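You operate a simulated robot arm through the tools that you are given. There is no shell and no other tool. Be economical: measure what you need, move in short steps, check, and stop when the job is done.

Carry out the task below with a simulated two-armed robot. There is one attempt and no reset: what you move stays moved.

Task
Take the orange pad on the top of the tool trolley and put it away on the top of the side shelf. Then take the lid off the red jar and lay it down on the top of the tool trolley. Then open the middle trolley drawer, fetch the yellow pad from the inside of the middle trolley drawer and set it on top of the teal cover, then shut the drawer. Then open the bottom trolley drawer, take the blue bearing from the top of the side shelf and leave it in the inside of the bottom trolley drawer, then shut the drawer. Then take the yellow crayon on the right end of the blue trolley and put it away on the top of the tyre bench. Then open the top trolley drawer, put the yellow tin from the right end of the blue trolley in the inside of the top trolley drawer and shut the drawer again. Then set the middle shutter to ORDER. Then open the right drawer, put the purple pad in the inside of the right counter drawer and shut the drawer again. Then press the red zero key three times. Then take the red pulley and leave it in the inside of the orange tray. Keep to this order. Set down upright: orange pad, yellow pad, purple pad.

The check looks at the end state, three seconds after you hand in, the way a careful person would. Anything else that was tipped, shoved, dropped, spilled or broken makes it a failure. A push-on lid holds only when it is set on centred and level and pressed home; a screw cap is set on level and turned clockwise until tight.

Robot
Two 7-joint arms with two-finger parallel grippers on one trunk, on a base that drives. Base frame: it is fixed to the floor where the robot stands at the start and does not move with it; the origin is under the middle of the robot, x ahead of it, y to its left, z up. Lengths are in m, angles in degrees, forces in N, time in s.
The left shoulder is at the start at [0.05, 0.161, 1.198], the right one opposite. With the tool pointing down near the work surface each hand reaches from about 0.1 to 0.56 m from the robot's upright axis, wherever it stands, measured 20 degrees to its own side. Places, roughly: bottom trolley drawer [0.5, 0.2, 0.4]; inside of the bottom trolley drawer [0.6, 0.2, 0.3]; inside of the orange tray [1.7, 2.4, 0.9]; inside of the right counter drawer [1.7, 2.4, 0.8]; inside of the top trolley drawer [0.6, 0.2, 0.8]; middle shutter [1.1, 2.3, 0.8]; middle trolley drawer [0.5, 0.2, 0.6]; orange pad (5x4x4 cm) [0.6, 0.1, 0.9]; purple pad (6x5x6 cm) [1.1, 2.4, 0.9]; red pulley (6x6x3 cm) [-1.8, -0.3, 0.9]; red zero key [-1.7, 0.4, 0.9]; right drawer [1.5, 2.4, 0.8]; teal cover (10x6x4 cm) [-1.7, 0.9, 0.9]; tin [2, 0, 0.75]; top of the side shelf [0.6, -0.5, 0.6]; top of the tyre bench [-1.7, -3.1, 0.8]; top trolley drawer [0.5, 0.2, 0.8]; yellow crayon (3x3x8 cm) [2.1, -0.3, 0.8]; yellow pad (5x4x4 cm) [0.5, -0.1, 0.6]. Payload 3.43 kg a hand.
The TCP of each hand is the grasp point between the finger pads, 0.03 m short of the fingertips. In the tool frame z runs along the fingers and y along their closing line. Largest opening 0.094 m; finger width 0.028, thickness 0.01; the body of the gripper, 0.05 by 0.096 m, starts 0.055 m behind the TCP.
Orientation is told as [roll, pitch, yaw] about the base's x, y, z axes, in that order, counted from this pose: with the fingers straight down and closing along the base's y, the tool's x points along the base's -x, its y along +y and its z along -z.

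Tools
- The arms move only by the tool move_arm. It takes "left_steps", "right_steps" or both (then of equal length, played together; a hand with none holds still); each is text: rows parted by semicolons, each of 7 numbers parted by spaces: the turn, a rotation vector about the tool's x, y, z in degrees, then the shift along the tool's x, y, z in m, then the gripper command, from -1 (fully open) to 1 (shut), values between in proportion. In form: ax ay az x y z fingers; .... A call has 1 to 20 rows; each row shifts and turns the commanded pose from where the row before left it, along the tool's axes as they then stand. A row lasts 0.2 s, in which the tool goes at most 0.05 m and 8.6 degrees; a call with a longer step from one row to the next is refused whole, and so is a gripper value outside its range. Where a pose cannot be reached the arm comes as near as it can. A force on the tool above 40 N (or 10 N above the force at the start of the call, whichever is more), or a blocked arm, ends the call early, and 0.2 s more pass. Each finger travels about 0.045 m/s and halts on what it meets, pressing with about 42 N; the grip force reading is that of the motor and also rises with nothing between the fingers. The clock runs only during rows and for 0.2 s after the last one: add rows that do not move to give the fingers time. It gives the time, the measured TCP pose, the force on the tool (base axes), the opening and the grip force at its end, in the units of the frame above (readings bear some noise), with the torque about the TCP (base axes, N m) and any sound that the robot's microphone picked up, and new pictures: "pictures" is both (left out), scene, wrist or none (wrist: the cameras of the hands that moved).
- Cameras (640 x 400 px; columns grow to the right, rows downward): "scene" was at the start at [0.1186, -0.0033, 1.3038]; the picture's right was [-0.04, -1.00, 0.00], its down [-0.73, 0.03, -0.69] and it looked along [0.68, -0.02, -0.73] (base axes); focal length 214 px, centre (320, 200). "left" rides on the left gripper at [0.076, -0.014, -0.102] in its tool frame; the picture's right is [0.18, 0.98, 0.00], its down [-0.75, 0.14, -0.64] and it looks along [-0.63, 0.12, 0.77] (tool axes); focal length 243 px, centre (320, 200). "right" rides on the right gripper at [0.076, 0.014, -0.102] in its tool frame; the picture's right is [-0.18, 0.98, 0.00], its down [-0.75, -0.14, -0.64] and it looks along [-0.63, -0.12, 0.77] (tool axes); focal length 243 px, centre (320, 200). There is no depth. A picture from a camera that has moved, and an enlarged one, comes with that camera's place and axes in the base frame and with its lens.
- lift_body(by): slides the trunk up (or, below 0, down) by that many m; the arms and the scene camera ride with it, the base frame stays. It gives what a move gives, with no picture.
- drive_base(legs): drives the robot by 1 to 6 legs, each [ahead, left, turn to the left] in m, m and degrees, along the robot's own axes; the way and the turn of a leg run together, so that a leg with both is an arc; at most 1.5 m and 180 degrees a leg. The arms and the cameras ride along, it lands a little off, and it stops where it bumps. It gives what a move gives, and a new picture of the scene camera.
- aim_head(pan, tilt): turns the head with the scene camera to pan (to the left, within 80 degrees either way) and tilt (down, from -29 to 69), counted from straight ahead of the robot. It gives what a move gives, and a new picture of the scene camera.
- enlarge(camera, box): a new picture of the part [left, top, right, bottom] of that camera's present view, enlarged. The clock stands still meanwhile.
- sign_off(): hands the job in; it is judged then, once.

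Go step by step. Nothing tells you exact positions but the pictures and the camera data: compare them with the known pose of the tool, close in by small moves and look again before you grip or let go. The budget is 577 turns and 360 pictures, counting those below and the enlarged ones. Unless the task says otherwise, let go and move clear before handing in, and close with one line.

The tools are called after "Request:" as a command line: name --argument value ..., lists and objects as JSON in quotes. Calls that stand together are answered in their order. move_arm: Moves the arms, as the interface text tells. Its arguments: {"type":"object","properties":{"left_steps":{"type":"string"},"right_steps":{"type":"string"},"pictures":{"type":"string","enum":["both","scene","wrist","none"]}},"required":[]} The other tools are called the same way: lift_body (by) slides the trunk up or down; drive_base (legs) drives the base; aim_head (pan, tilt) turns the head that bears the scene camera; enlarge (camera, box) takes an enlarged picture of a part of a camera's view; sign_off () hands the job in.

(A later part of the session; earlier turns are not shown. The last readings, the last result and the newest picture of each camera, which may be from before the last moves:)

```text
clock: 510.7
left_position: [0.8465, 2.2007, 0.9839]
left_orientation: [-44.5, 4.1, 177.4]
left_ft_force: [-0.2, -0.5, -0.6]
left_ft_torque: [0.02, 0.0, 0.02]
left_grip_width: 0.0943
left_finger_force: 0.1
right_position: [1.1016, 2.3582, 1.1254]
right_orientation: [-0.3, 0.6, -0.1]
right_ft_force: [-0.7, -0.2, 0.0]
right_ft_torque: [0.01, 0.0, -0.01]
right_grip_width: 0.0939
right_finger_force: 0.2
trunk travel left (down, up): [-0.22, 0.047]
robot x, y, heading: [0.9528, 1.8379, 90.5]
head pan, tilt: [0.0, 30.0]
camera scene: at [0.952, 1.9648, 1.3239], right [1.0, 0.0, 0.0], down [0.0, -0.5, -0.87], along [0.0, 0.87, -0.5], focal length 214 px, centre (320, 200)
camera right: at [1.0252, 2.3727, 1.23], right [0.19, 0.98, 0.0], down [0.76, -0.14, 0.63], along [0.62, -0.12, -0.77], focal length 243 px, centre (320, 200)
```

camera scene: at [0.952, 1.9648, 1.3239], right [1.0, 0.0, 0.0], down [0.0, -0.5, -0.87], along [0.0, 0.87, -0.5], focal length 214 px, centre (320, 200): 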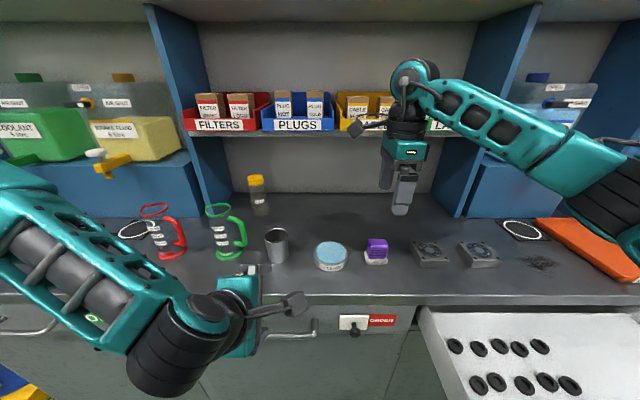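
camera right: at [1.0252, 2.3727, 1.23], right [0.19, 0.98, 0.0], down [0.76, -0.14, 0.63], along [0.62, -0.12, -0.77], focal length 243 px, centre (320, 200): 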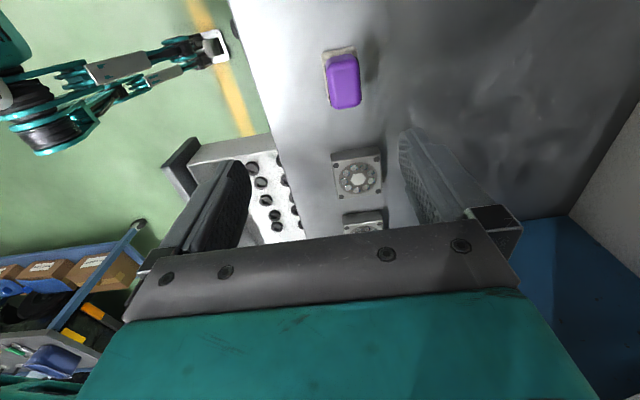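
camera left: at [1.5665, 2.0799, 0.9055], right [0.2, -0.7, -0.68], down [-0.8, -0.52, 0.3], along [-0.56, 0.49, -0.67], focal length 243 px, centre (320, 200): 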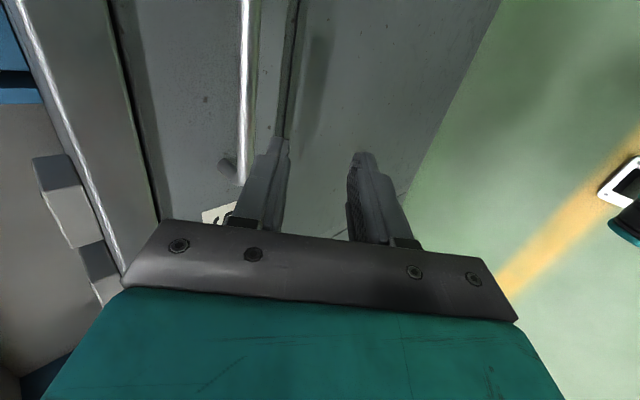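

Pad top at about (1.093, 2.381, 0.961). I centre and lower.

Request:
move_arm --right_steps "0 0 0 0.009 0.023 0 -1; 0 0 0 0 0 0.04 -1; 0 0 0 0 0 0.04 -1; 0 0 0 0 0 0.03 -1; 0 0 0 0 0 0 -1" --pictures "wrist"

```text
clock: 511.9
left_position: [0.8461, 2.2016, 0.9833]
left_orientation: [-44.5, 4.1, 177.4]
left_ft_force: [-0.4, 0.3, 0.7]
left_ft_torque: [-0.02, 0.0, 0.0]
left_grip_width: 0.0939
left_finger_force: 0.0
right_position: [1.0913, 2.3809, 1.0161]
right_orientation: [-0.2, 0.6, -0.1]
right_ft_force: [-0.3, -0.3, 0.1]
right_ft_torque: [-0.01, -0.02, 0.01]
right_grip_width: 0.0936
right_finger_force: 0.1
trunk travel left (down, up): [-0.22, 0.047]
robot x, y, heading: [0.9511, 1.8323, 90.1]
head pan, tilt: [0.0, 30.0]
camera right: at [1.0154, 2.395, 1.1202], right [0.19, 0.98, 0.0], down [0.76, -0.14, 0.63], along [0.62, -0.12, -0.77], focal length 243 px, centre (320, 200)
```

right: 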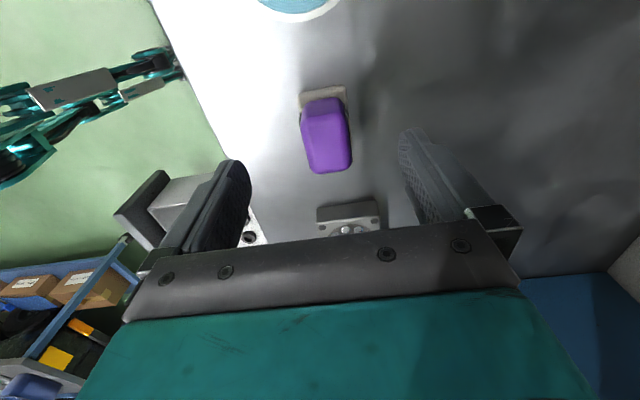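

Request:
move_arm --right_steps "0 0 0 0 0.004 0.03 -1; 0 0 0 0 0 0.03 -1; 0 0 0 0 0 0.016 -1; 0 0 0 0 0 0 -1" --pictures "wrist"

```text
clock: 512.9
left_position: [0.846, 2.2013, 0.9837]
left_orientation: [-44.4, 4.0, 177.3]
left_ft_force: [0.2, 0.2, -0.7]
left_ft_torque: [-0.05, 0.01, 0.0]
left_grip_width: 0.0941
left_finger_force: 0.1
right_position: [1.09, 2.3853, 0.9412]
right_orientation: [-0.1, 0.6, -0.3]
right_ft_force: [0.2, -0.4, 0.0]
right_ft_torque: [0.01, 0.01, -0.01]
right_grip_width: 0.0942
right_finger_force: 0.0
trunk travel left (down, up): [-0.22, 0.047]
robot x, y, heading: [0.955, 1.8358, 90.3]
head pan, tilt: [0.0, 30.0]
camera right: at [1.014, 2.3996, 1.044], right [0.19, 0.98, 0.0], down [0.76, -0.14, 0.63], along [0.62, -0.12, -0.77], focal length 243 px, centre (320, 200)
```

right: 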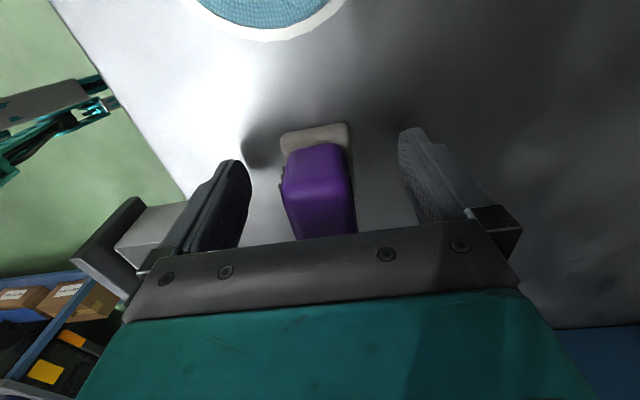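

Request:
move_arm --right_steps "0 0 0 0 0 0 0; 0 0 0 0 0 0 1; 0 0 0 0 0 0 1; 0 0 0 0 0 0 1; 0 0 0 0 0 0 1; 0 0 0 0 0 -0.02 1; 0 0 0 0 0 -0.03 1; 0 0 0 0 0 0 1" --pictures "wrist"

```text
clock: 514.7
left_position: [0.8465, 2.202, 0.9838]
left_orientation: [-44.4, 4.1, 177.4]
left_ft_force: [-0.4, 0.2, 0.4]
left_ft_torque: [0.01, -0.02, 0.0]
left_grip_width: 0.094
left_finger_force: 0.1
right_position: [1.0887, 2.3839, 0.9916]
right_orientation: [-0.2, 0.6, -0.3]
right_ft_force: [0.0, 0.4, -0.1]
right_ft_torque: [0.01, -0.01, -0.01]
right_grip_width: 0.0406
right_finger_force: 42.1
trunk travel left (down, up): [-0.22, 0.047]
robot x, y, heading: [0.9512, 1.8351, 90.3]
head pan, tilt: [0.0, 30.0]
camera right: at [1.0139, 2.3988, 1.0945], right [0.19, 0.98, -0.01], down [0.76, -0.14, 0.63], along [0.62, -0.12, -0.77], focal length 243 px, centre (320, 200)
```

right: 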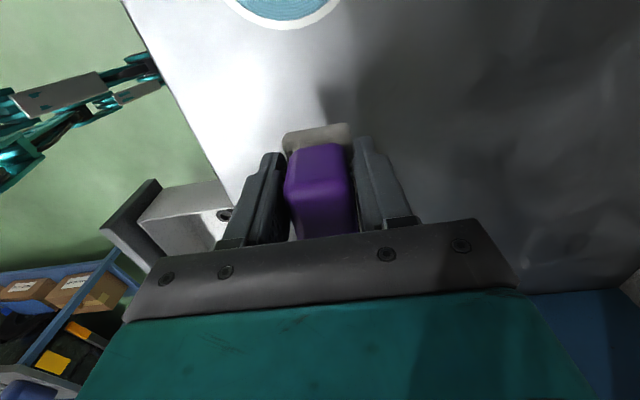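

Purple pad held. Lift, retract, and move to the open drawer.

Request:
move_arm --right_steps "0 0 0 0 0 -0.04 1; 0 0 0 0 0 -0.04 1; 0 0 0 0 0 -0.04 1; 0 0 0 0 -0.04 -0.02 1; 0 0 0 0 -0.045 0 1; 0 0 0 0 -0.045 0 1; 0 0 0 0 -0.045 0 1" --pictures "none"

Request:
drive_base --legs '[[-0.25, 0, 0], [0, -0.48, 0], [0.08, 0, 0]]'

Request:
aim_head --pan 0 --tilt 46

```text
clock: 516.3
left_position: [0.8454, 2.2006, 0.9842]
left_orientation: [-44.5, 4.1, 177.4]
left_ft_force: [-0.6, 0.6, 0.6]
left_ft_torque: [0.02, 0.01, 0.01]
left_grip_width: 0.094
left_finger_force: 0.2
right_position: [1.0929, 2.208, 1.1323]
right_orientation: [-0.1, 0.6, -0.2]
right_ft_force: [-0.9, 0.0, -0.5]
right_ft_torque: [0.02, -0.01, 0.02]
right_grip_width: 0.0408
right_finger_force: 42.0
trunk travel left (down, up): [-0.22, 0.047]
robot x, y, heading: [0.9551, 1.8369, 90.3]
head pan, tilt: [0.0, 30.0]
```

```text
clock: 521.3
left_position: [1.3302, 2.0306, 0.984]
left_orientation: [-44.4, 4.1, 177.3]
left_ft_force: [-0.4, 0.7, -0.3]
left_ft_torque: [0.01, -0.02, 0.04]
left_grip_width: 0.0938
left_finger_force: 0.0
right_position: [1.5755, 2.0393, 1.131]
right_orientation: [-0.2, 0.6, -0.2]
right_ft_force: [-0.9, -0.2, -0.6]
right_ft_torque: [-0.04, -0.02, 0.02]
right_grip_width: 0.0404
right_finger_force: 42.3
trunk travel left (down, up): [-0.22, 0.047]
robot x, y, heading: [1.4394, 1.6642, 90.2]
head pan, tilt: [0.0, 30.0]
camera scene: at [1.4361, 1.7953, 1.3237], right [1.0, 0.0, 0.0], down [0.0, -0.5, -0.87], along [0.0, 0.87, -0.5], focal length 214 px, centre (320, 200)
```

scene: 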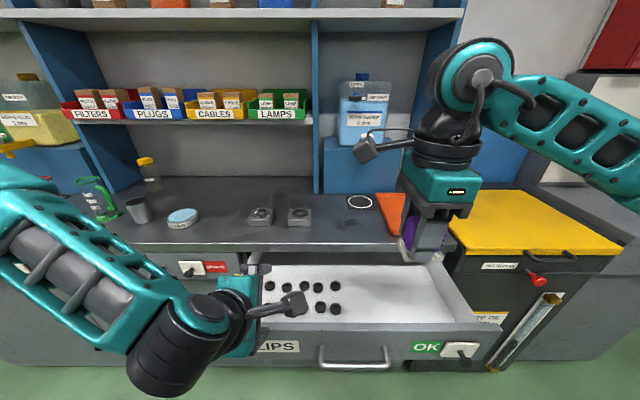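

```text
clock: 522.0
left_position: [1.3304, 2.0322, 0.9828]
left_orientation: [-44.4, 4.2, 177.4]
left_ft_force: [0.3, -0.6, 0.2]
left_ft_torque: [0.0, 0.05, 0.01]
left_grip_width: 0.0937
left_finger_force: 0.1
right_position: [1.5759, 2.0387, 1.1313]
right_orientation: [-0.1, 0.6, -0.2]
right_ft_force: [0.3, 0.7, -0.1]
right_ft_torque: [0.0, 0.02, 0.01]
right_grip_width: 0.0409
right_finger_force: 41.9
trunk travel left (down, up): [-0.22, 0.047]
robot x, y, heading: [1.4424, 1.6651, 89.8]
head pan, tilt: [0.0, 46.0]
camera scene: at [1.4361, 1.7845, 1.2999], right [1.0, 0.0, 0.0], down [0.0, -0.72, -0.69], along [0.0, 0.69, -0.72], focal length 214 px, centre (320, 200)
```

scene: 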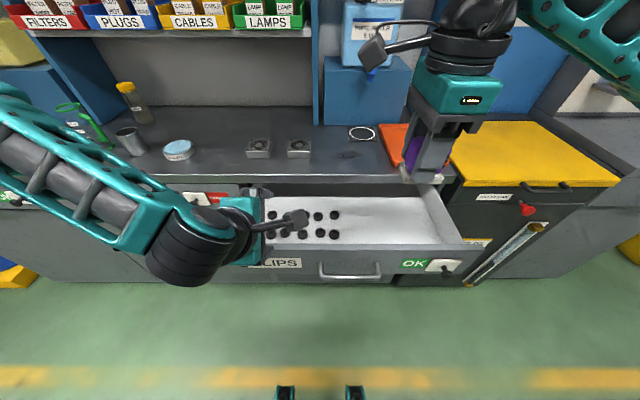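

Request:
move_arm --right_steps "0 0 0 -0.007 0.04 0 1; 0 0 0 -0.007 0.04 0 1; 0 0 0 -0.006 0.04 0 1; 0 0 0 0 0 0.04 1; 0 0 0 0 0 0.04 1; 0 0 0 0 0 0.04 1; 0 0 0 0 0 0.04 1; 0 0 0 0 0 0 1" --pictures "both"

```text
clock: 523.9
left_position: [1.3299, 2.0306, 0.9846]
left_orientation: [-44.4, 4.1, 177.4]
left_ft_force: [0.5, 0.4, 0.4]
left_ft_torque: [-0.01, 0.05, -0.01]
left_grip_width: 0.0941
left_finger_force: 0.0
right_position: [1.5956, 2.1576, 0.9701]
right_orientation: [-0.2, 0.5, -0.2]
right_ft_force: [0.5, 0.0, -0.5]
right_ft_torque: [0.03, 0.05, -0.01]
right_grip_width: 0.0405
right_finger_force: 41.7
trunk travel left (down, up): [-0.22, 0.047]
robot x, y, heading: [1.4394, 1.663, 90.1]
head pan, tilt: [0.0, 46.0]
camera scene: at [1.4361, 1.7844, 1.2999], right [1.0, 0.0, 0.0], down [0.0, -0.72, -0.69], along [0.0, 0.69, -0.72], focal length 214 px, centre (320, 200)
camera right: at [1.5195, 2.1722, 1.0733], right [0.19, 0.98, -0.01], down [0.76, -0.14, 0.63], along [0.62, -0.12, -0.77], focal length 243 px, centre (320, 200)
```

scene: 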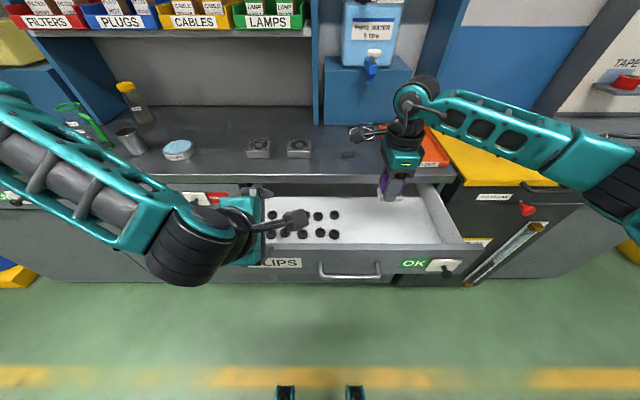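
right: 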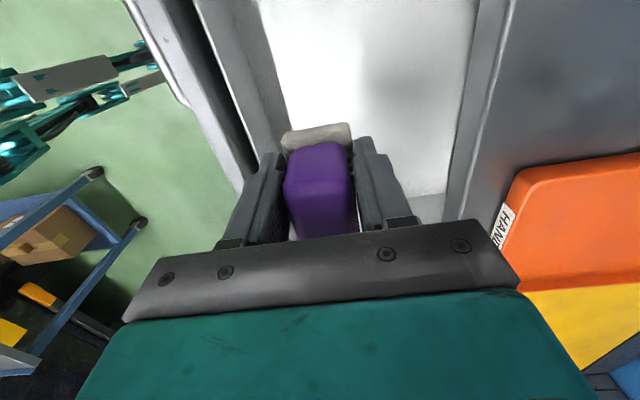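

Request:
move_arm --right_steps "0 0 0 0 0.022 0.02 1; 0 0 0 0 0 0.04 1; 0 0 0 0 0 0.03 1; 0 0 0 0 0 0.03 1; 0 0 0 0 0 0 1" --pictures "both"

```text
clock: 525.0
left_position: [1.3316, 2.0312, 0.9843]
left_orientation: [-44.4, 4.2, 177.4]
left_ft_force: [-0.2, -0.3, 0.0]
left_ft_torque: [0.01, -0.01, 0.04]
left_grip_width: 0.0941
left_finger_force: 0.1
right_position: [1.5932, 2.1778, 0.8498]
right_orientation: [-0.2, 0.6, -0.2]
right_ft_force: [1.4, -0.8, -0.7]
right_ft_torque: [0.01, 0.0, -0.01]
right_grip_width: 0.0408
right_finger_force: 42.1
trunk travel left (down, up): [-0.22, 0.047]
robot x, y, heading: [1.4354, 1.6629, 90.2]
head pan, tilt: [0.0, 46.0]
camera scene: at [1.4361, 1.7844, 1.2999], right [1.0, 0.0, 0.0], down [0.0, -0.72, -0.69], along [0.0, 0.69, -0.72], focal length 214 px, centre (320, 200)
camera right: at [1.5175, 2.194, 0.9532], right [0.19, 0.98, 0.0], down [0.76, -0.14, 0.63], along [0.62, -0.12, -0.77], focal length 243 px, centre (320, 200)
```

scene: 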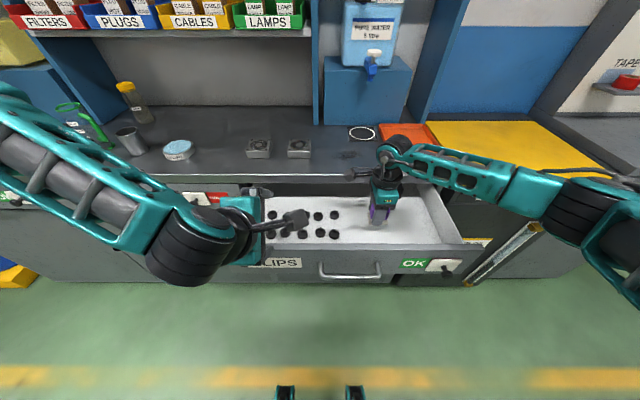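
right: 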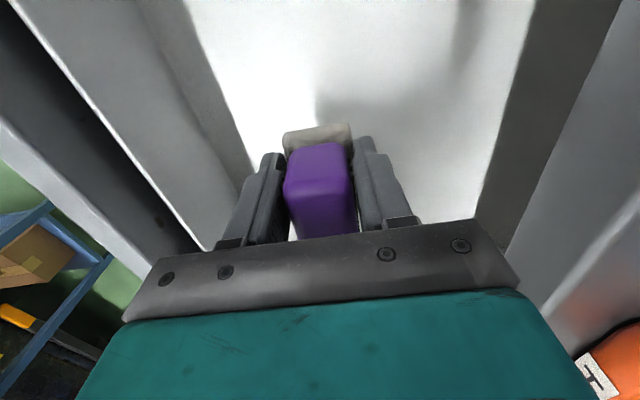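

Request:
move_arm --right_steps "0 0 0 0 0 0.02 1; 0 0 0 0 0 0.01 1; 0 0 0 0 0 0.005 1; 0 0 0 0 0 0.004 1; 0 0 0 0 0 0 1" --pictures "none"

Request:
move_arm --right_steps "0 0 0 0 0 0.004 1; 0 0 0 0 0 0.003 1; 0 0 0 0 0 0.003 1; 0 0 0 0 0 0 1" --pictures "none"

```text
clock: 526.2
left_position: [1.3305, 2.031, 0.9839]
left_orientation: [-44.3, 4.1, 177.4]
left_ft_force: [-0.5, -0.4, 0.3]
left_ft_torque: [0.01, -0.01, -0.01]
left_grip_width: 0.094
left_finger_force: 0.0
right_position: [1.5937, 2.1799, 0.8113]
right_orientation: [-0.3, 0.6, -0.2]
right_ft_force: [0.1, -0.6, 0.2]
right_ft_torque: [-0.01, 0.0, -0.01]
right_grip_width: 0.0408
right_finger_force: 42.4
trunk travel left (down, up): [-0.22, 0.047]
robot x, y, heading: [1.436, 1.6636, 90.2]
head pan, tilt: [0.0, 46.0]
```

```text
clock: 527.2
left_position: [1.3304, 2.0305, 0.9835]
left_orientation: [-44.4, 4.2, 177.3]
left_ft_force: [0.8, -0.1, 0.6]
left_ft_torque: [0.02, -0.01, 0.0]
left_grip_width: 0.0939
left_finger_force: 0.0
right_position: [1.5933, 2.1794, 0.8005]
right_orientation: [-0.2, 0.6, -0.2]
right_ft_force: [0.1, 0.4, 0.6]
right_ft_torque: [0.02, 0.01, 0.01]
right_grip_width: 0.0407
right_finger_force: 42.5
trunk travel left (down, up): [-0.22, 0.047]
robot x, y, heading: [1.4374, 1.663, 90.1]
head pan, tilt: [0.0, 46.0]
```

Request:
move_arm --right_steps "0 0 0 0 0 0.003 1; 0 0 0 0 0 0.003 1; 0 0 0 0 0 0.003 1; 0 0 0 0 0 0 1" --pictures "none"

Request:
enlarge --camera "right" --box '[160, 60, 480, 260]'

```text
clock: 528.2
left_position: [1.3301, 2.0312, 0.9857]
left_orientation: [-44.3, 4.1, 177.4]
left_ft_force: [0.0, 0.6, 0.2]
left_ft_torque: [-0.02, -0.02, -0.01]
left_grip_width: 0.0938
left_finger_force: 0.1
right_position: [1.5933, 2.1791, 0.7935]
right_orientation: [-0.1, 0.6, -0.2]
right_ft_force: [-0.4, -0.2, 6.0]
right_ft_torque: [-0.04, -0.2, -0.03]
right_grip_width: 0.0408
right_finger_force: 42.1
trunk travel left (down, up): [-0.22, 0.047]
robot x, y, heading: [1.4374, 1.6659, 90.1]
head pan, tilt: [0.0, 46.0]
```

```text
2.00 times, centred on (320, 160) of right
camera zoom: at [1.5175, 2.1941, 0.8971], right [0.19, 0.98, 0.0], down [0.76, -0.14, 0.63], along [0.62, -0.12, -0.77], focal length 485 px, centre (320, 280)
```

zoom: 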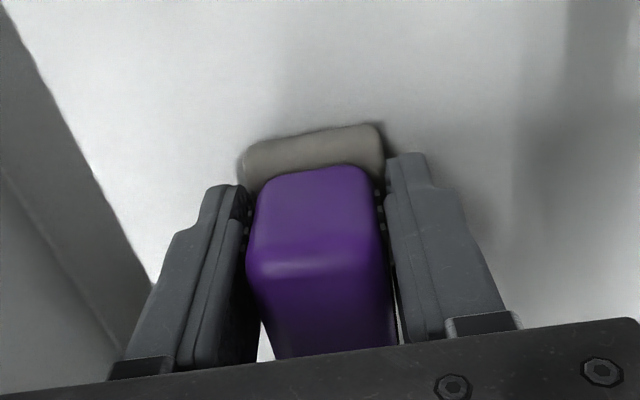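

On the drawer floor. Release and lift out.

Request:
move_arm --right_steps "0 0 0 0 0 0 0.05; 0 0 0 0 0 0 -0.1; 0 0 0 0 0 0 -0.25; 0 0 0 0 0 0 -0.25; 0 0 0 0 0 -0.03 -0.25; 0 0 0 0 0 -0.04 -0.25; 0 0 0 0 0 -0.04 -0.25; 0 0 0 0 0 -0.04 -0.25; 0 0 0 0 0 -0.04 -0.25; 0 0 0 0 0 -0.04 -0.25; 0 0 0 0 -0.02 -0.04 -0.25; 0 0 0 0 -0.04 -0.02 -0.25; 0 0 0 0 -0.04 0 -0.25" --pictures "scene"

Request:
enlarge --camera "scene" --box '[300, 160, 480, 280]'

```text
clock: 531.0
left_position: [1.3309, 2.0303, 0.9838]
left_orientation: [-44.3, 4.1, 177.4]
left_ft_force: [-0.2, -0.6, -0.5]
left_ft_torque: [-0.03, 0.01, 0.0]
left_grip_width: 0.0939
left_finger_force: 0.0
right_position: [1.597, 2.0795, 1.0825]
right_orientation: [-0.2, 0.5, -0.2]
right_ft_force: [-0.2, -0.5, -0.8]
right_ft_torque: [0.01, 0.03, -0.01]
right_grip_width: 0.0589
right_finger_force: 0.1
trunk travel left (down, up): [-0.22, 0.047]
robot x, y, heading: [1.4377, 1.6614, 90.4]
head pan, tilt: [0.0, 46.0]
camera scene: at [1.4363, 1.7841, 1.2999], right [1.0, 0.0, 0.0], down [0.0, -0.72, -0.69], along [0.0, 0.69, -0.72], focal length 214 px, centre (320, 200)
```

scene: 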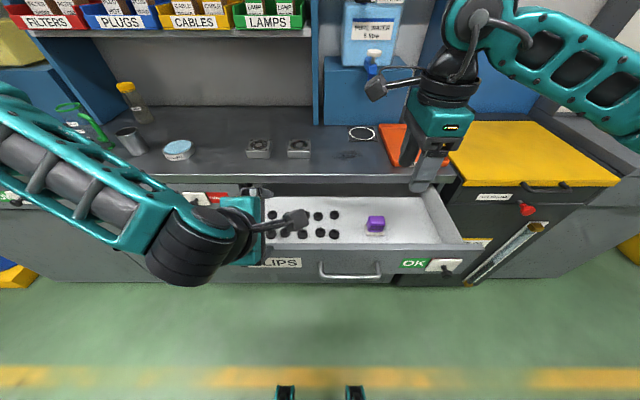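

```text
3.33 times, centred on (390, 220) of scene
camera zoom: at [1.4363, 1.7841, 1.2999], right [1.0, 0.0, 0.0], down [0.0, -0.72, -0.69], along [0.0, 0.69, -0.72], focal length 715 px, centre (87, 133)
```

zoom: 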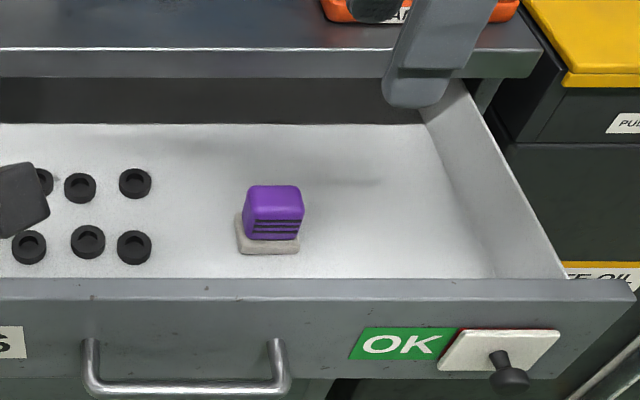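

The pad stands upright in the drawer. Back off, lower the left hand to the grip pose, and re-take the handle.

Request:
drive_base --legs '[[-0.13, 0, 0], [0, -0.125, 0]]'

Request:
move_arm --left_steps "0 0 0 0.0084 0.026 0.0217 0.2; 0 0 0 0.0084 0.026 0.0217 0.2; 0 0 0 0.0084 0.026 0.0217 0.2; 0 0 0 0.0084 0.026 0.0217 0.2; 0 0 0 0.0084 0.026 0.0217 0.2; 0 0 0 0 0 0 0.2" --pictures "both"

```text
clock: 533.2
left_position: [1.4564, 1.9013, 0.9836]
left_orientation: [-44.4, 4.1, 177.4]
left_ft_force: [1.3, 0.5, -0.1]
left_ft_torque: [-0.02, 0.0, 0.02]
left_grip_width: 0.0939
left_finger_force: 0.0
right_position: [1.721, 1.9515, 1.0821]
right_orientation: [-0.2, 0.8, -0.2]
right_ft_force: [-1.0, 0.0, 0.1]
right_ft_torque: [0.02, 0.04, 0.02]
right_grip_width: 0.0585
right_finger_force: 0.1
trunk travel left (down, up): [-0.22, 0.047]
robot x, y, heading: [1.5607, 1.5351, 90.0]
head pan, tilt: [0.0, 46.0]
camera scene: at [1.5618, 1.6549, 1.2998], right [1.0, 0.0, 0.0], down [0.0, -0.72, -0.69], along [0.0, 0.69, -0.72], focal length 214 px, centre (320, 200)
```

scene: 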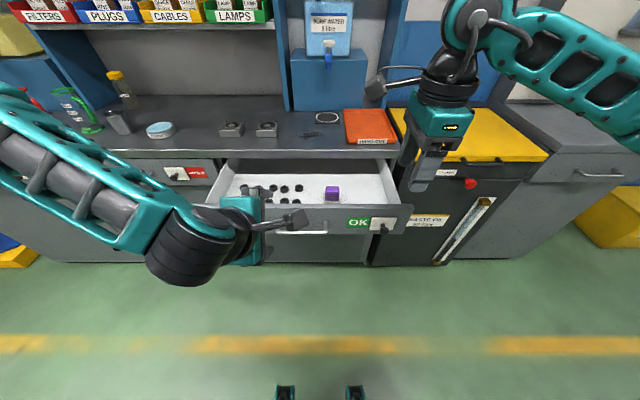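

```text
clock: 534.6
left_position: [1.5079, 1.8832, 0.819]
left_orientation: [-44.5, 4.0, 177.3]
left_ft_force: [0.2, -0.6, -0.3]
left_ft_torque: [-0.02, 0.0, -0.04]
left_grip_width: 0.0376
left_finger_force: 0.0
right_position: [1.7211, 1.9517, 1.0829]
right_orientation: [-0.2, 0.6, -0.2]
right_ft_force: [0.6, 0.0, 0.1]
right_ft_torque: [0.01, 0.0, 0.01]
right_grip_width: 0.0587
right_finger_force: 0.1
trunk travel left (down, up): [-0.22, 0.047]
robot x, y, heading: [1.5618, 1.5375, 90.3]
head pan, tilt: [0.0, 46.0]
camera scene: at [1.5608, 1.6549, 1.2999], right [1.0, 0.0, 0.0], down [0.0, -0.72, -0.69], along [0.0, 0.69, -0.72], focal length 214 px, centre (320, 200)
camera left: at [1.5754, 1.8172, 0.9067], right [0.2, -0.71, -0.67], down [-0.8, -0.51, 0.3], along [-0.56, 0.48, -0.67], focal length 243 px, centre (320, 200)
```

scene: 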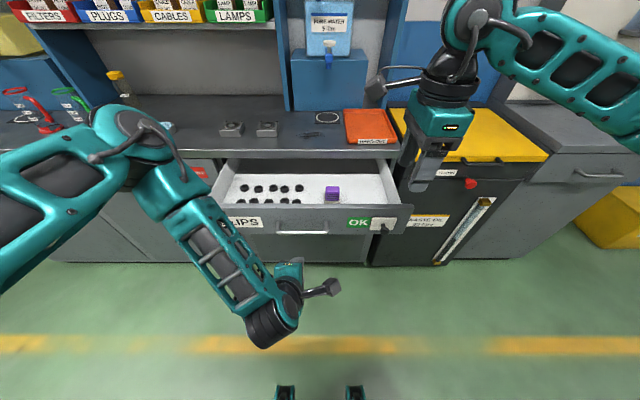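
left: 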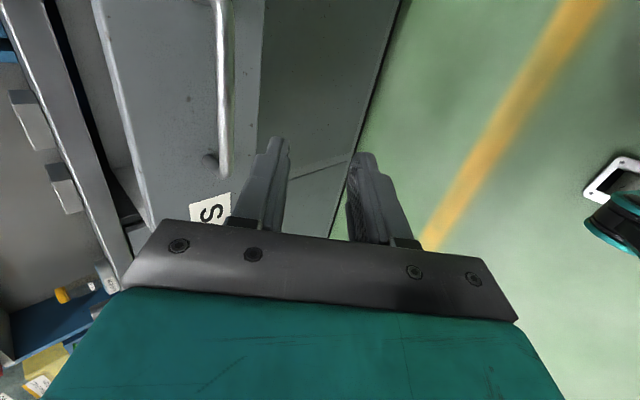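

Request:
drive_base --legs '[[0.117, 0, 0]]'

Request:
enlarge --camera "left" --box '[160, 50, 480, 250]'

```text
clock: 535.8
left_position: [1.5083, 1.9986, 0.8182]
left_orientation: [-44.3, 4.1, 177.4]
left_ft_force: [0.2, 0.3, 0.1]
left_ft_torque: [-0.02, 0.01, 0.01]
left_grip_width: 0.0374
left_finger_force: 0.1
right_position: [1.7207, 2.0682, 1.0823]
right_orientation: [-0.2, 0.6, -0.1]
right_ft_force: [-0.6, 0.1, 0.4]
right_ft_torque: [-0.06, -0.04, -0.04]
right_grip_width: 0.0587
right_finger_force: 0.0
trunk travel left (down, up): [-0.22, 0.047]
robot x, y, heading: [1.5616, 1.6506, 89.9]
head pan, tilt: [0.0, 46.0]
camera scene: at [1.5604, 1.7723, 1.2997], right [1.0, 0.0, 0.0], down [0.0, -0.72, -0.69], along [0.0, 0.69, -0.72], focal length 214 px, centre (320, 200)
```

scene: 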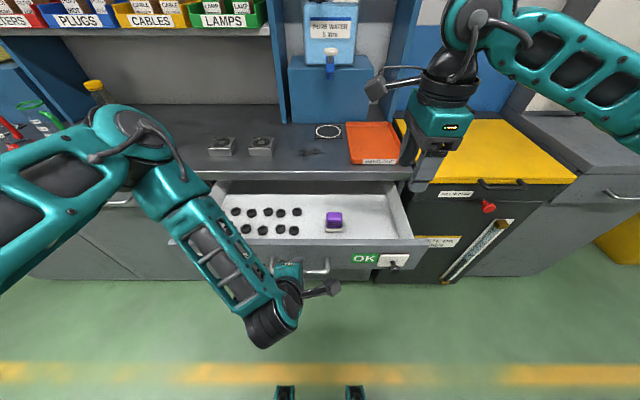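

```text
2.00 times, centred on (320, 150) of left
camera zoom: at [1.5748, 1.934, 0.9067], right [0.2, -0.71, -0.67], down [-0.8, -0.51, 0.31], along [-0.56, 0.48, -0.67], focal length 485 px, centre (320, 300)
```

zoom: 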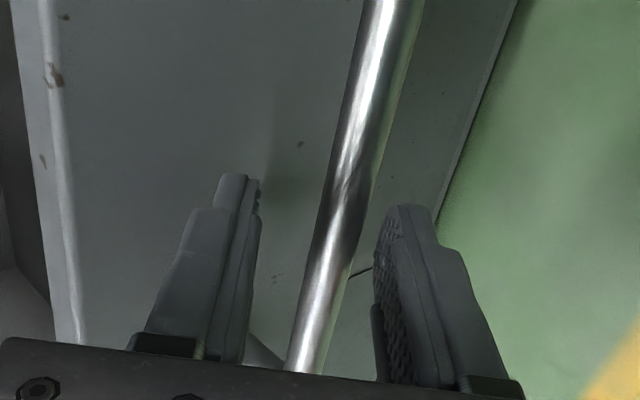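

Request:
move_arm --left_steps "0 0 0 0 0 0 0.5; 0 0 0 0 0 0 1; 0 0 0 0 0 0 1; 0 0 0 0 0 0 1; 0 0 0 0 0 0 1" --right_steps "0 0 0 0 0 -0.02 -0.25; 0 0 0 0 0 -0.02 -0.25; 0 0 0 0 -0.02 0 -0.25; 0 0 0 0 -0.02 0 -0.25; 0 0 0 0 0 0 -0.25" --pictures "none"

Request:
drive_base --legs '[[0.2, 0, 0], [0.045, 0, 0]]'

Request:
enlarge --camera "scene" --box '[120, 160, 480, 360]'

```text
clock: 537.0
left_position: [1.5063, 1.9975, 0.8189]
left_orientation: [-44.1, 4.1, 177.5]
left_ft_force: [1.3, -1.1, -18.5]
left_ft_torque: [-0.27, 0.8, -0.72]
left_grip_width: 0.0143
left_finger_force: 45.0
right_position: [1.7217, 2.0285, 1.1217]
right_orientation: [-0.1, 0.6, -0.3]
right_ft_force: [-0.3, 0.3, 0.4]
right_ft_torque: [0.02, 0.0, 0.02]
right_grip_width: 0.0592
right_finger_force: 0.2
trunk travel left (down, up): [-0.22, 0.047]
robot x, y, heading: [1.5652, 1.6525, 90.3]
head pan, tilt: [0.0, 46.0]
```

```text
clock: 539.2
left_position: [1.5065, 2.2276, 0.8168]
left_orientation: [-43.1, 4.1, 176.8]
left_ft_force: [-1.1, 0.0, -4.0]
left_ft_torque: [-0.05, -0.09, -0.35]
left_grip_width: 0.0134
left_finger_force: 44.4
right_position: [1.7194, 2.2656, 1.1233]
right_orientation: [-0.2, 0.6, -0.2]
right_ft_force: [-0.5, 0.8, -0.5]
right_ft_torque: [0.0, -0.02, -0.03]
right_grip_width: 0.059
right_finger_force: 0.0
trunk travel left (down, up): [-0.22, 0.047]
robot x, y, heading: [1.5606, 1.8895, 90.1]
head pan, tilt: [0.0, 46.0]
stopped in leg 2: the force on the tool passed its limit (the readings are from after the stop); the commanded pose is now the measured one
camera scene: at [1.5595, 2.0089, 1.2999], right [1.0, 0.0, 0.0], down [0.0, -0.72, -0.69], along [0.0, 0.69, -0.72], focal length 214 px, centre (320, 200)
```

scene: 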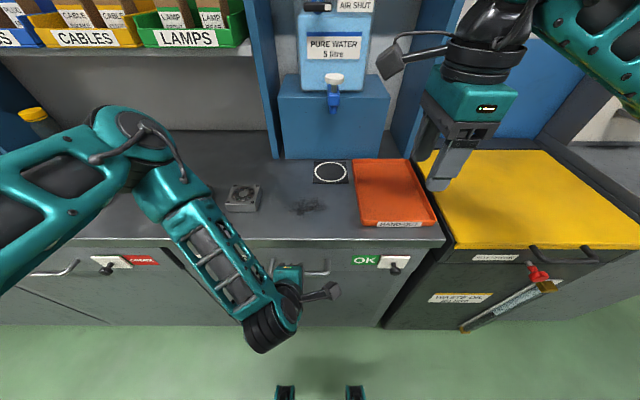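

```text
1.78 times, centred on (300, 260) of scene
camera zoom: at [1.5595, 2.0089, 1.2999], right [1.0, 0.0, 0.0], down [0.0, -0.72, -0.69], along [0.0, 0.69, -0.72], focal length 381 px, centre (356, 93)
```

zoom: 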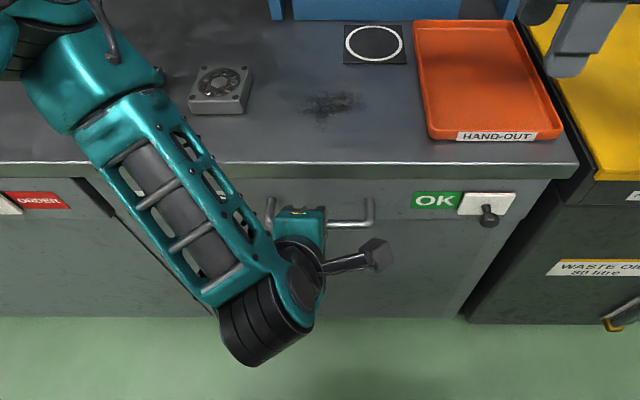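

The drawer is shut. Release, then go to the workbench for the red zero key.

Request:
move_arm --left_steps "0 0 0 0 0 0 0.2; 0 0 0 0 0 0 0.2; 0 0 0 0 0 0 0.2; 0 0 0 0 0 -0.03 0.2; 0 0 0 0 0 -0.04 0.2; 0 0 0 0 0 -0.04 0.2; 0 0 0 -0.02 -0.028 -0.0255 -1; 0 0 0 -0.02 -0.028 -0.0255 -1; 0 0 0 -0.02 -0.028 -0.0255 -1; 0 0 0 -0.02 -0.028 -0.0255 -1" --pictures "none"

Request:
drive_base --legs '[[-0.45, 0, 0], [0, 0, 90], [1.2, 0, 0], [1.0, 0, 0], [0, 1.15, 0]]'

```text
clock: 541.4
left_position: [1.4802, 2.2373, 0.9874]
left_orientation: [-43.2, 4.2, 177.0]
left_ft_force: [-0.6, 0.9, -0.8]
left_ft_torque: [0.02, -0.02, -0.03]
left_grip_width: 0.0943
left_finger_force: 0.0
left hand out of reach, approached as far as the arm can: row 7, 8, 9, 10
right_position: [1.7205, 2.2649, 1.1223]
right_orientation: [-0.3, 0.6, -0.2]
right_ft_force: [-0.6, -0.1, 1.1]
right_ft_torque: [0.0, 0.01, 0.0]
right_grip_width: 0.0588
right_finger_force: 0.1
trunk travel left (down, up): [-0.22, 0.047]
robot x, y, heading: [1.5574, 1.8909, 90.3]
head pan, tilt: [0.0, 46.0]
```

```text
clock: 563.8
left_position: [-1.0044, 0.2498, 0.9872]
left_orientation: [-43.3, 4.1, -94.4]
left_ft_force: [-0.2, -0.4, -0.5]
left_ft_torque: [0.03, -0.02, -0.02]
left_grip_width: 0.0942
left_finger_force: 0.0
right_position: [-1.0285, 0.4892, 1.1219]
right_orientation: [-0.3, 0.6, 88.4]
right_ft_force: [0.4, 1.0, 0.1]
right_ft_torque: [-0.01, -0.01, -0.02]
right_grip_width: 0.0588
right_finger_force: 0.0
trunk travel left (down, up): [-0.22, 0.047]
robot x, y, heading: [-0.6567, 0.3205, 179.0]
head pan, tilt: [0.0, 46.0]
camera scene: at [-0.7766, 0.3231, 1.2998], right [0.02, 1.0, 0.0], down [0.72, -0.01, -0.69], along [-0.69, 0.01, -0.72], focal length 214 px, centre (320, 200)
```

scene: 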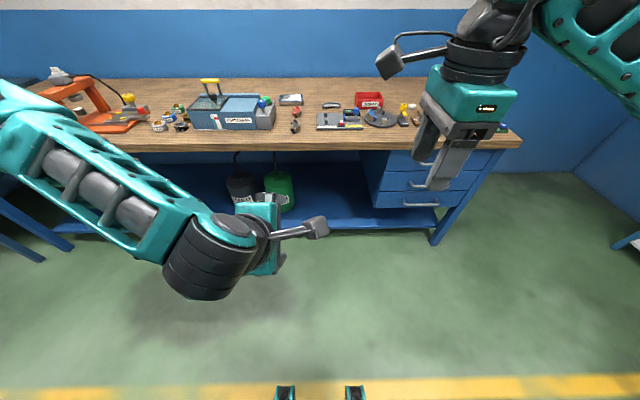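

Request:
drive_base --legs '[[0.42, 0.06, 1]]'

Request:
enlarge --camera "scene" --box '[290, 80, 450, 180]'

```text
clock: 566.4
left_position: [-1.4229, 0.1846, 0.9874]
left_orientation: [-43.1, 4.1, -93.1]
left_ft_force: [-0.6, -0.5, 0.4]
left_ft_torque: [-0.04, -0.01, -0.01]
left_grip_width: 0.0941
left_finger_force: 0.0
right_position: [-1.451, 0.4237, 1.1222]
right_orientation: [-0.2, 0.5, 89.8]
right_ft_force: [-0.6, -0.7, 0.9]
right_ft_torque: [-0.02, -0.01, 0.01]
right_grip_width: 0.0588
right_finger_force: 0.1
trunk travel left (down, up): [-0.22, 0.047]
robot x, y, heading: [-1.071, 0.267, -179.9]
head pan, tilt: [0.0, 46.0]
camera scene: at [-1.1963, 0.2634, 1.2998], right [0.0, 1.0, 0.0], down [0.72, 0.0, -0.69], along [-0.69, 0.0, -0.72], focal length 214 px, centre (320, 200)
```

scene: 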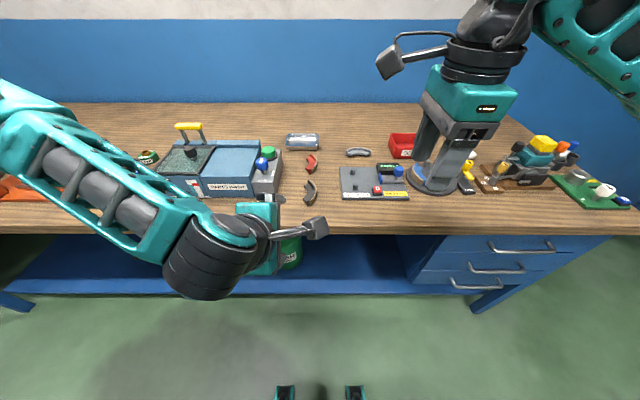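

```text
4.00 times, centred on (370, 130) of scene
camera zoom: at [-1.1963, 0.2634, 1.2998], right [0.0, 1.0, 0.0], down [0.72, 0.0, -0.69], along [-0.69, 0.0, -0.72], focal length 858 px, centre (120, 480)
```

zoom: 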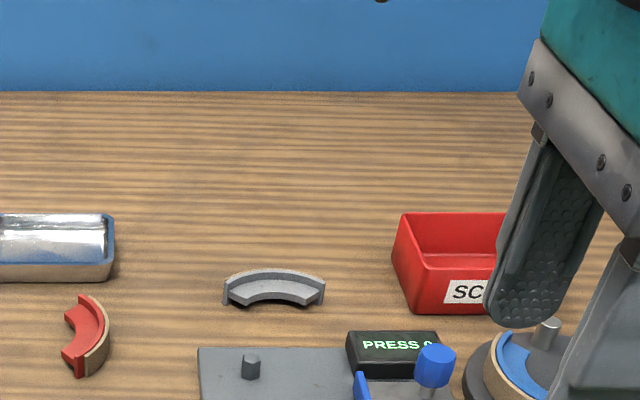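

Request:
enlarge --camera "scene" --box '[330, 150, 430, 210]'

Request:
enlarge --camera "right" --box '[0, 0, 640, 400]'

```text
6.40 times, centred on (380, 180) of scene
camera zoom: at [-1.1963, 0.2634, 1.2998], right [0.0, 1.0, 0.0], down [0.72, 0.0, -0.69], along [-0.69, 0.0, -0.72], focal length 1373 px, centre (-64, 328)
```

zoom: 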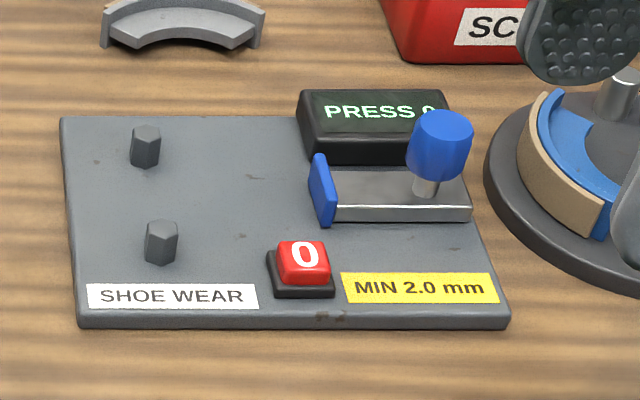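

```text
1.00 times, centred on (320, 200) of right
camera zoom: at [-1.4671, 0.3487, 1.2258], right [-0.98, 0.19, -0.01], down [0.14, 0.76, 0.63], along [0.12, 0.62, -0.77], focal length 243 px, centre (320, 200)
```

zoom: 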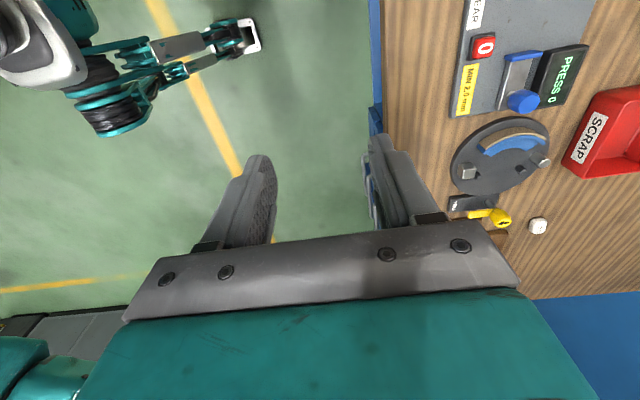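

The display says PRESS 0; the key's top is at about (−1.656, 0.431, 0.870). I close the right fingers and go over it.

Request:
drive_base --legs '[[0.05, 0, 0]]'

Request:
move_arm --right_steps "0 0 0 -0.001 0.04 0 1; 0 0 0 -0.001 0.04 0 1; 0 0 0 -0.001 0.04 0 1; 0 0 0 -0.001 0.033 0 1; 0 0 0 0 0 0.04 1; 0 0 0 0 0 0.04 1; 0 0 0 0 0 0.04 1; 0 0 0 0 0 0 1" --pictures "both"

```text
clock: 567.3
left_position: [-1.4735, 0.1835, 0.9874]
left_orientation: [-43.1, 4.1, -93.1]
left_ft_force: [-0.6, -0.3, -0.2]
left_ft_torque: [0.0, 0.0, -0.02]
left_grip_width: 0.0939
left_finger_force: 0.0
right_position: [-1.5022, 0.4241, 1.1224]
right_orientation: [-0.2, 0.6, 89.9]
right_ft_force: [0.4, -0.3, -0.6]
right_ft_torque: [-0.01, 0.03, -0.01]
right_grip_width: 0.059
right_finger_force: 0.1
trunk travel left (down, up): [-0.22, 0.047]
robot x, y, heading: [-1.1228, 0.2612, -179.8]
head pan, tilt: [0.0, 46.0]
camera scene: at [-1.2466, 0.2634, 1.2997], right [0.0, 1.0, 0.0], down [0.72, 0.0, -0.69], along [-0.69, 0.0, -0.72], focal length 214 px, centre (320, 200)
```

scene: 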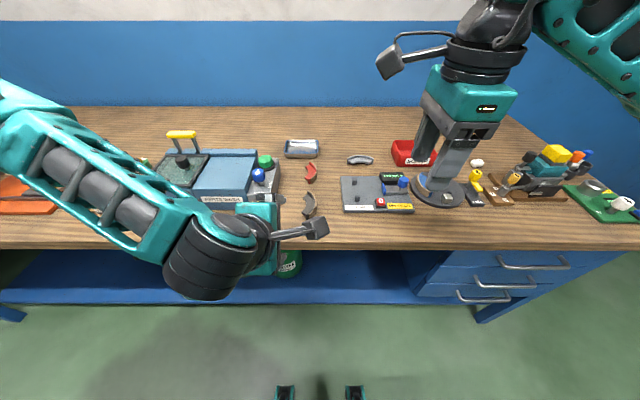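

```text
clock: 569.1
left_position: [-1.4723, 0.1846, 0.9875]
left_orientation: [-43.1, 4.1, -93.1]
left_ft_force: [-0.6, -0.4, -0.2]
left_ft_torque: [-0.01, -0.01, 0.01]
left_grip_width: 0.0942
left_finger_force: 0.0
right_position: [-1.653, 0.4261, 1.0009]
right_orientation: [-0.2, 0.6, 89.7]
right_ft_force: [0.1, -1.6, -0.2]
right_ft_torque: [0.02, 0.01, 0.01]
right_grip_width: 0.0
right_finger_force: 33.1
trunk travel left (down, up): [-0.22, 0.047]
robot x, y, heading: [-1.1237, 0.2626, -179.6]
head pan, tilt: [0.0, 46.0]
camera scene: at [-1.2456, 0.2633, 1.2999], right [0.0, 1.0, 0.0], down [0.72, 0.0, -0.69], along [-0.69, 0.0, -0.72], focal length 214 px, centre (320, 200)
camera right: at [-1.6686, 0.3517, 1.1044], right [-0.98, 0.19, -0.01], down [0.14, 0.76, 0.63], along [0.12, 0.62, -0.77], focal length 243 px, centre (320, 200)
```

scene: 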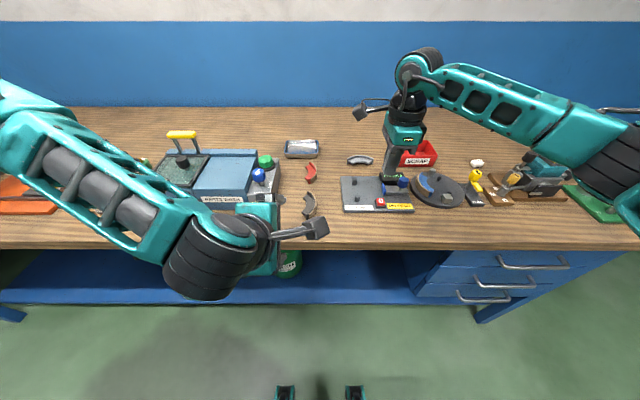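
right: 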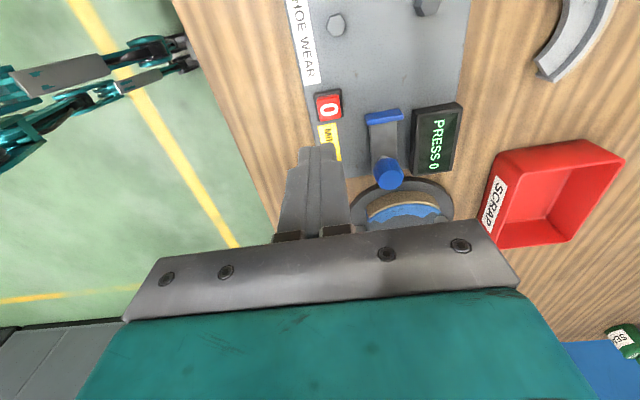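

Request:
move_arm --right_steps "0 0 0 -0.003 0.005 0.03 1; 0 0 0 0 0 0.03 1; 0 0 0 0 0 0.025 1; 0 0 0 0 0 0 1" --pictures "wrist"

Request:
enlarge --camera "scene" --box '[340, 150, 440, 220]'

```text
clock: 570.1
left_position: [-1.4719, 0.1836, 0.987]
left_orientation: [-43.1, 4.1, -93.1]
left_ft_force: [0.0, -0.3, 0.6]
left_ft_torque: [-0.02, 0.01, 0.0]
left_grip_width: 0.0939
left_finger_force: 0.0
right_position: [-1.6579, 0.4291, 0.9168]
right_orientation: [-0.2, 0.6, 89.8]
right_ft_force: [-0.3, -0.7, -0.1]
right_ft_torque: [0.02, 0.03, -0.01]
right_grip_width: 0.0
right_finger_force: 32.8
trunk travel left (down, up): [-0.22, 0.047]
robot x, y, heading: [-1.1235, 0.2665, -179.7]
head pan, tilt: [0.0, 46.0]
camera right: at [-1.6744, 0.3537, 1.0199], right [-0.98, 0.19, -0.01], down [0.14, 0.76, 0.63], along [0.12, 0.62, -0.77], focal length 243 px, centre (320, 200)
```

right: 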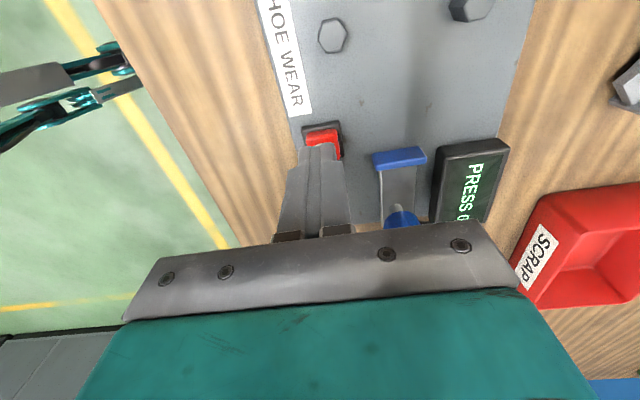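

```text
5.71 times, centred on (390, 185) of scene
camera zoom: at [-1.2456, 0.2633, 1.2999], right [0.0, 1.0, 0.0], down [0.72, 0.0, -0.69], along [-0.69, 0.0, -0.72], focal length 1226 px, centre (-80, 286)
```

zoom: 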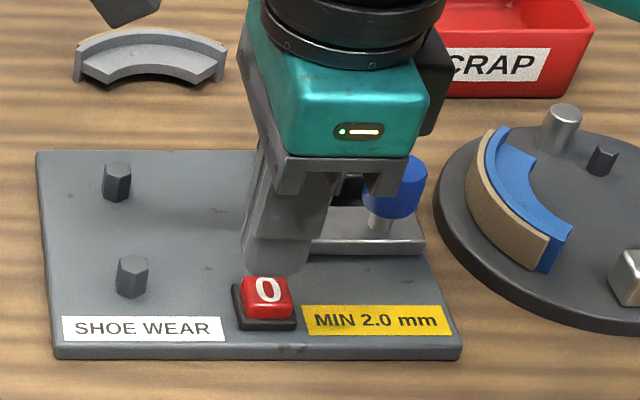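

Aligned. Press slowly, watching the force and display.

Request:
move_arm --right_steps "0 0 0 -0.002 0 0.006 1; 0 0 0 0 0 0.006 1; 0 0 0 0 0 0.004 1; 0 0 0 0 0 0.002 1; 0 0 0 0 0 0 1" --pictures "wrist"

```text
clock: 571.3
left_position: [-1.4732, 0.1842, 0.9872]
left_orientation: [-43.1, 4.0, -93.1]
left_ft_force: [0.5, 1.3, 0.3]
left_ft_torque: [0.02, 0.0, -0.02]
left_grip_width: 0.0943
left_finger_force: 0.1
right_position: [-1.6579, 0.4308, 0.8996]
right_orientation: [-0.2, 0.6, 89.8]
right_ft_force: [0.7, 0.3, 0.4]
right_ft_torque: [0.01, -0.01, 0.01]
right_grip_width: 0.0001
right_finger_force: 33.0
trunk travel left (down, up): [-0.22, 0.047]
robot x, y, heading: [-1.1234, 0.2638, -179.7]
head pan, tilt: [0.0, 46.0]
camera right: at [-1.6736, 0.3557, 1.0023], right [-0.98, 0.19, -0.01], down [0.14, 0.76, 0.63], along [0.12, 0.62, -0.77], focal length 243 px, centre (320, 200)
```

right: 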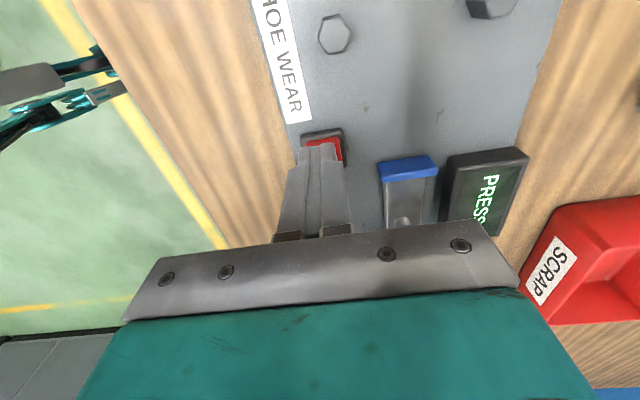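

Request:
move_arm --right_steps "0 0 0 0 0 0.003 1; 0 0 0 0 0 0 1" --pictures "none"

Request:
move_arm --right_steps "0 0 0 0 0 0.002 1; 0 0 0 0 0 0 1" --pictures "none"

Request:
move_arm --right_steps "0 0 0 0 0 0.002 1; 0 0 0 0 0 0 1" --pictures "none"

Request:
enlarge --camera "scene" --box '[340, 150, 440, 220]'

```text
clock: 571.9
left_position: [-1.4731, 0.1848, 0.9887]
left_orientation: [-43.1, 4.1, -93.1]
left_ft_force: [-0.5, -0.3, 0.1]
left_ft_torque: [0.0, 0.0, 0.01]
left_grip_width: 0.0938
left_finger_force: 0.1
right_position: [-1.657, 0.4303, 0.8969]
right_orientation: [-0.2, 0.5, 89.8]
right_ft_force: [-0.6, 0.7, 2.0]
right_ft_torque: [0.0, 0.03, 0.01]
right_grip_width: 0.0
right_finger_force: 33.3
trunk travel left (down, up): [-0.22, 0.047]
robot x, y, heading: [-1.1231, 0.266, -179.7]
head pan, tilt: [0.0, 46.0]
```

```text
clock: 572.5
left_position: [-1.4713, 0.1843, 0.9872]
left_orientation: [-43.0, 4.1, -93.2]
left_ft_force: [-0.7, 0.2, 0.8]
left_ft_torque: [0.01, 0.01, 0.0]
left_grip_width: 0.094
left_finger_force: 0.0
right_position: [-1.6583, 0.4302, 0.8936]
right_orientation: [-0.2, 0.6, 89.8]
right_ft_force: [-2.2, 0.5, 3.4]
right_ft_torque: [0.07, 0.06, 0.01]
right_grip_width: 0.0001
right_finger_force: 33.0
trunk travel left (down, up): [-0.22, 0.047]
robot x, y, heading: [-1.1212, 0.2688, -180.2]
head pan, tilt: [0.0, 46.0]
heard: click
```

```text
clock: 573.1
left_position: [-1.4721, 0.1849, 0.9867]
left_orientation: [-43.1, 4.1, -93.2]
left_ft_force: [0.1, 1.4, 0.2]
left_ft_torque: [-0.05, -0.03, 0.0]
left_grip_width: 0.0943
left_finger_force: 0.0
right_position: [-1.6566, 0.4309, 0.8939]
right_orientation: [0.0, 0.6, 89.7]
right_ft_force: [-1.6, 0.9, 12.3]
right_ft_torque: [0.22, 0.02, 0.05]
right_grip_width: 0.0002
right_finger_force: 33.3
trunk travel left (down, up): [-0.22, 0.047]
robot x, y, heading: [-1.1245, 0.2607, -179.8]
head pan, tilt: [0.0, 46.0]
```

```text
5.71 times, centred on (390, 185) of scene
camera zoom: at [-1.2447, 0.2631, 1.3001], right [0.0, 1.0, 0.0], down [0.72, 0.0, -0.7], along [-0.7, 0.0, -0.72], focal length 1226 px, centre (-80, 286)
```

zoom: 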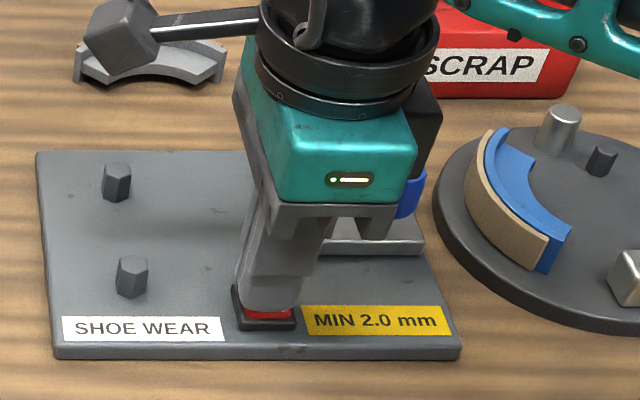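

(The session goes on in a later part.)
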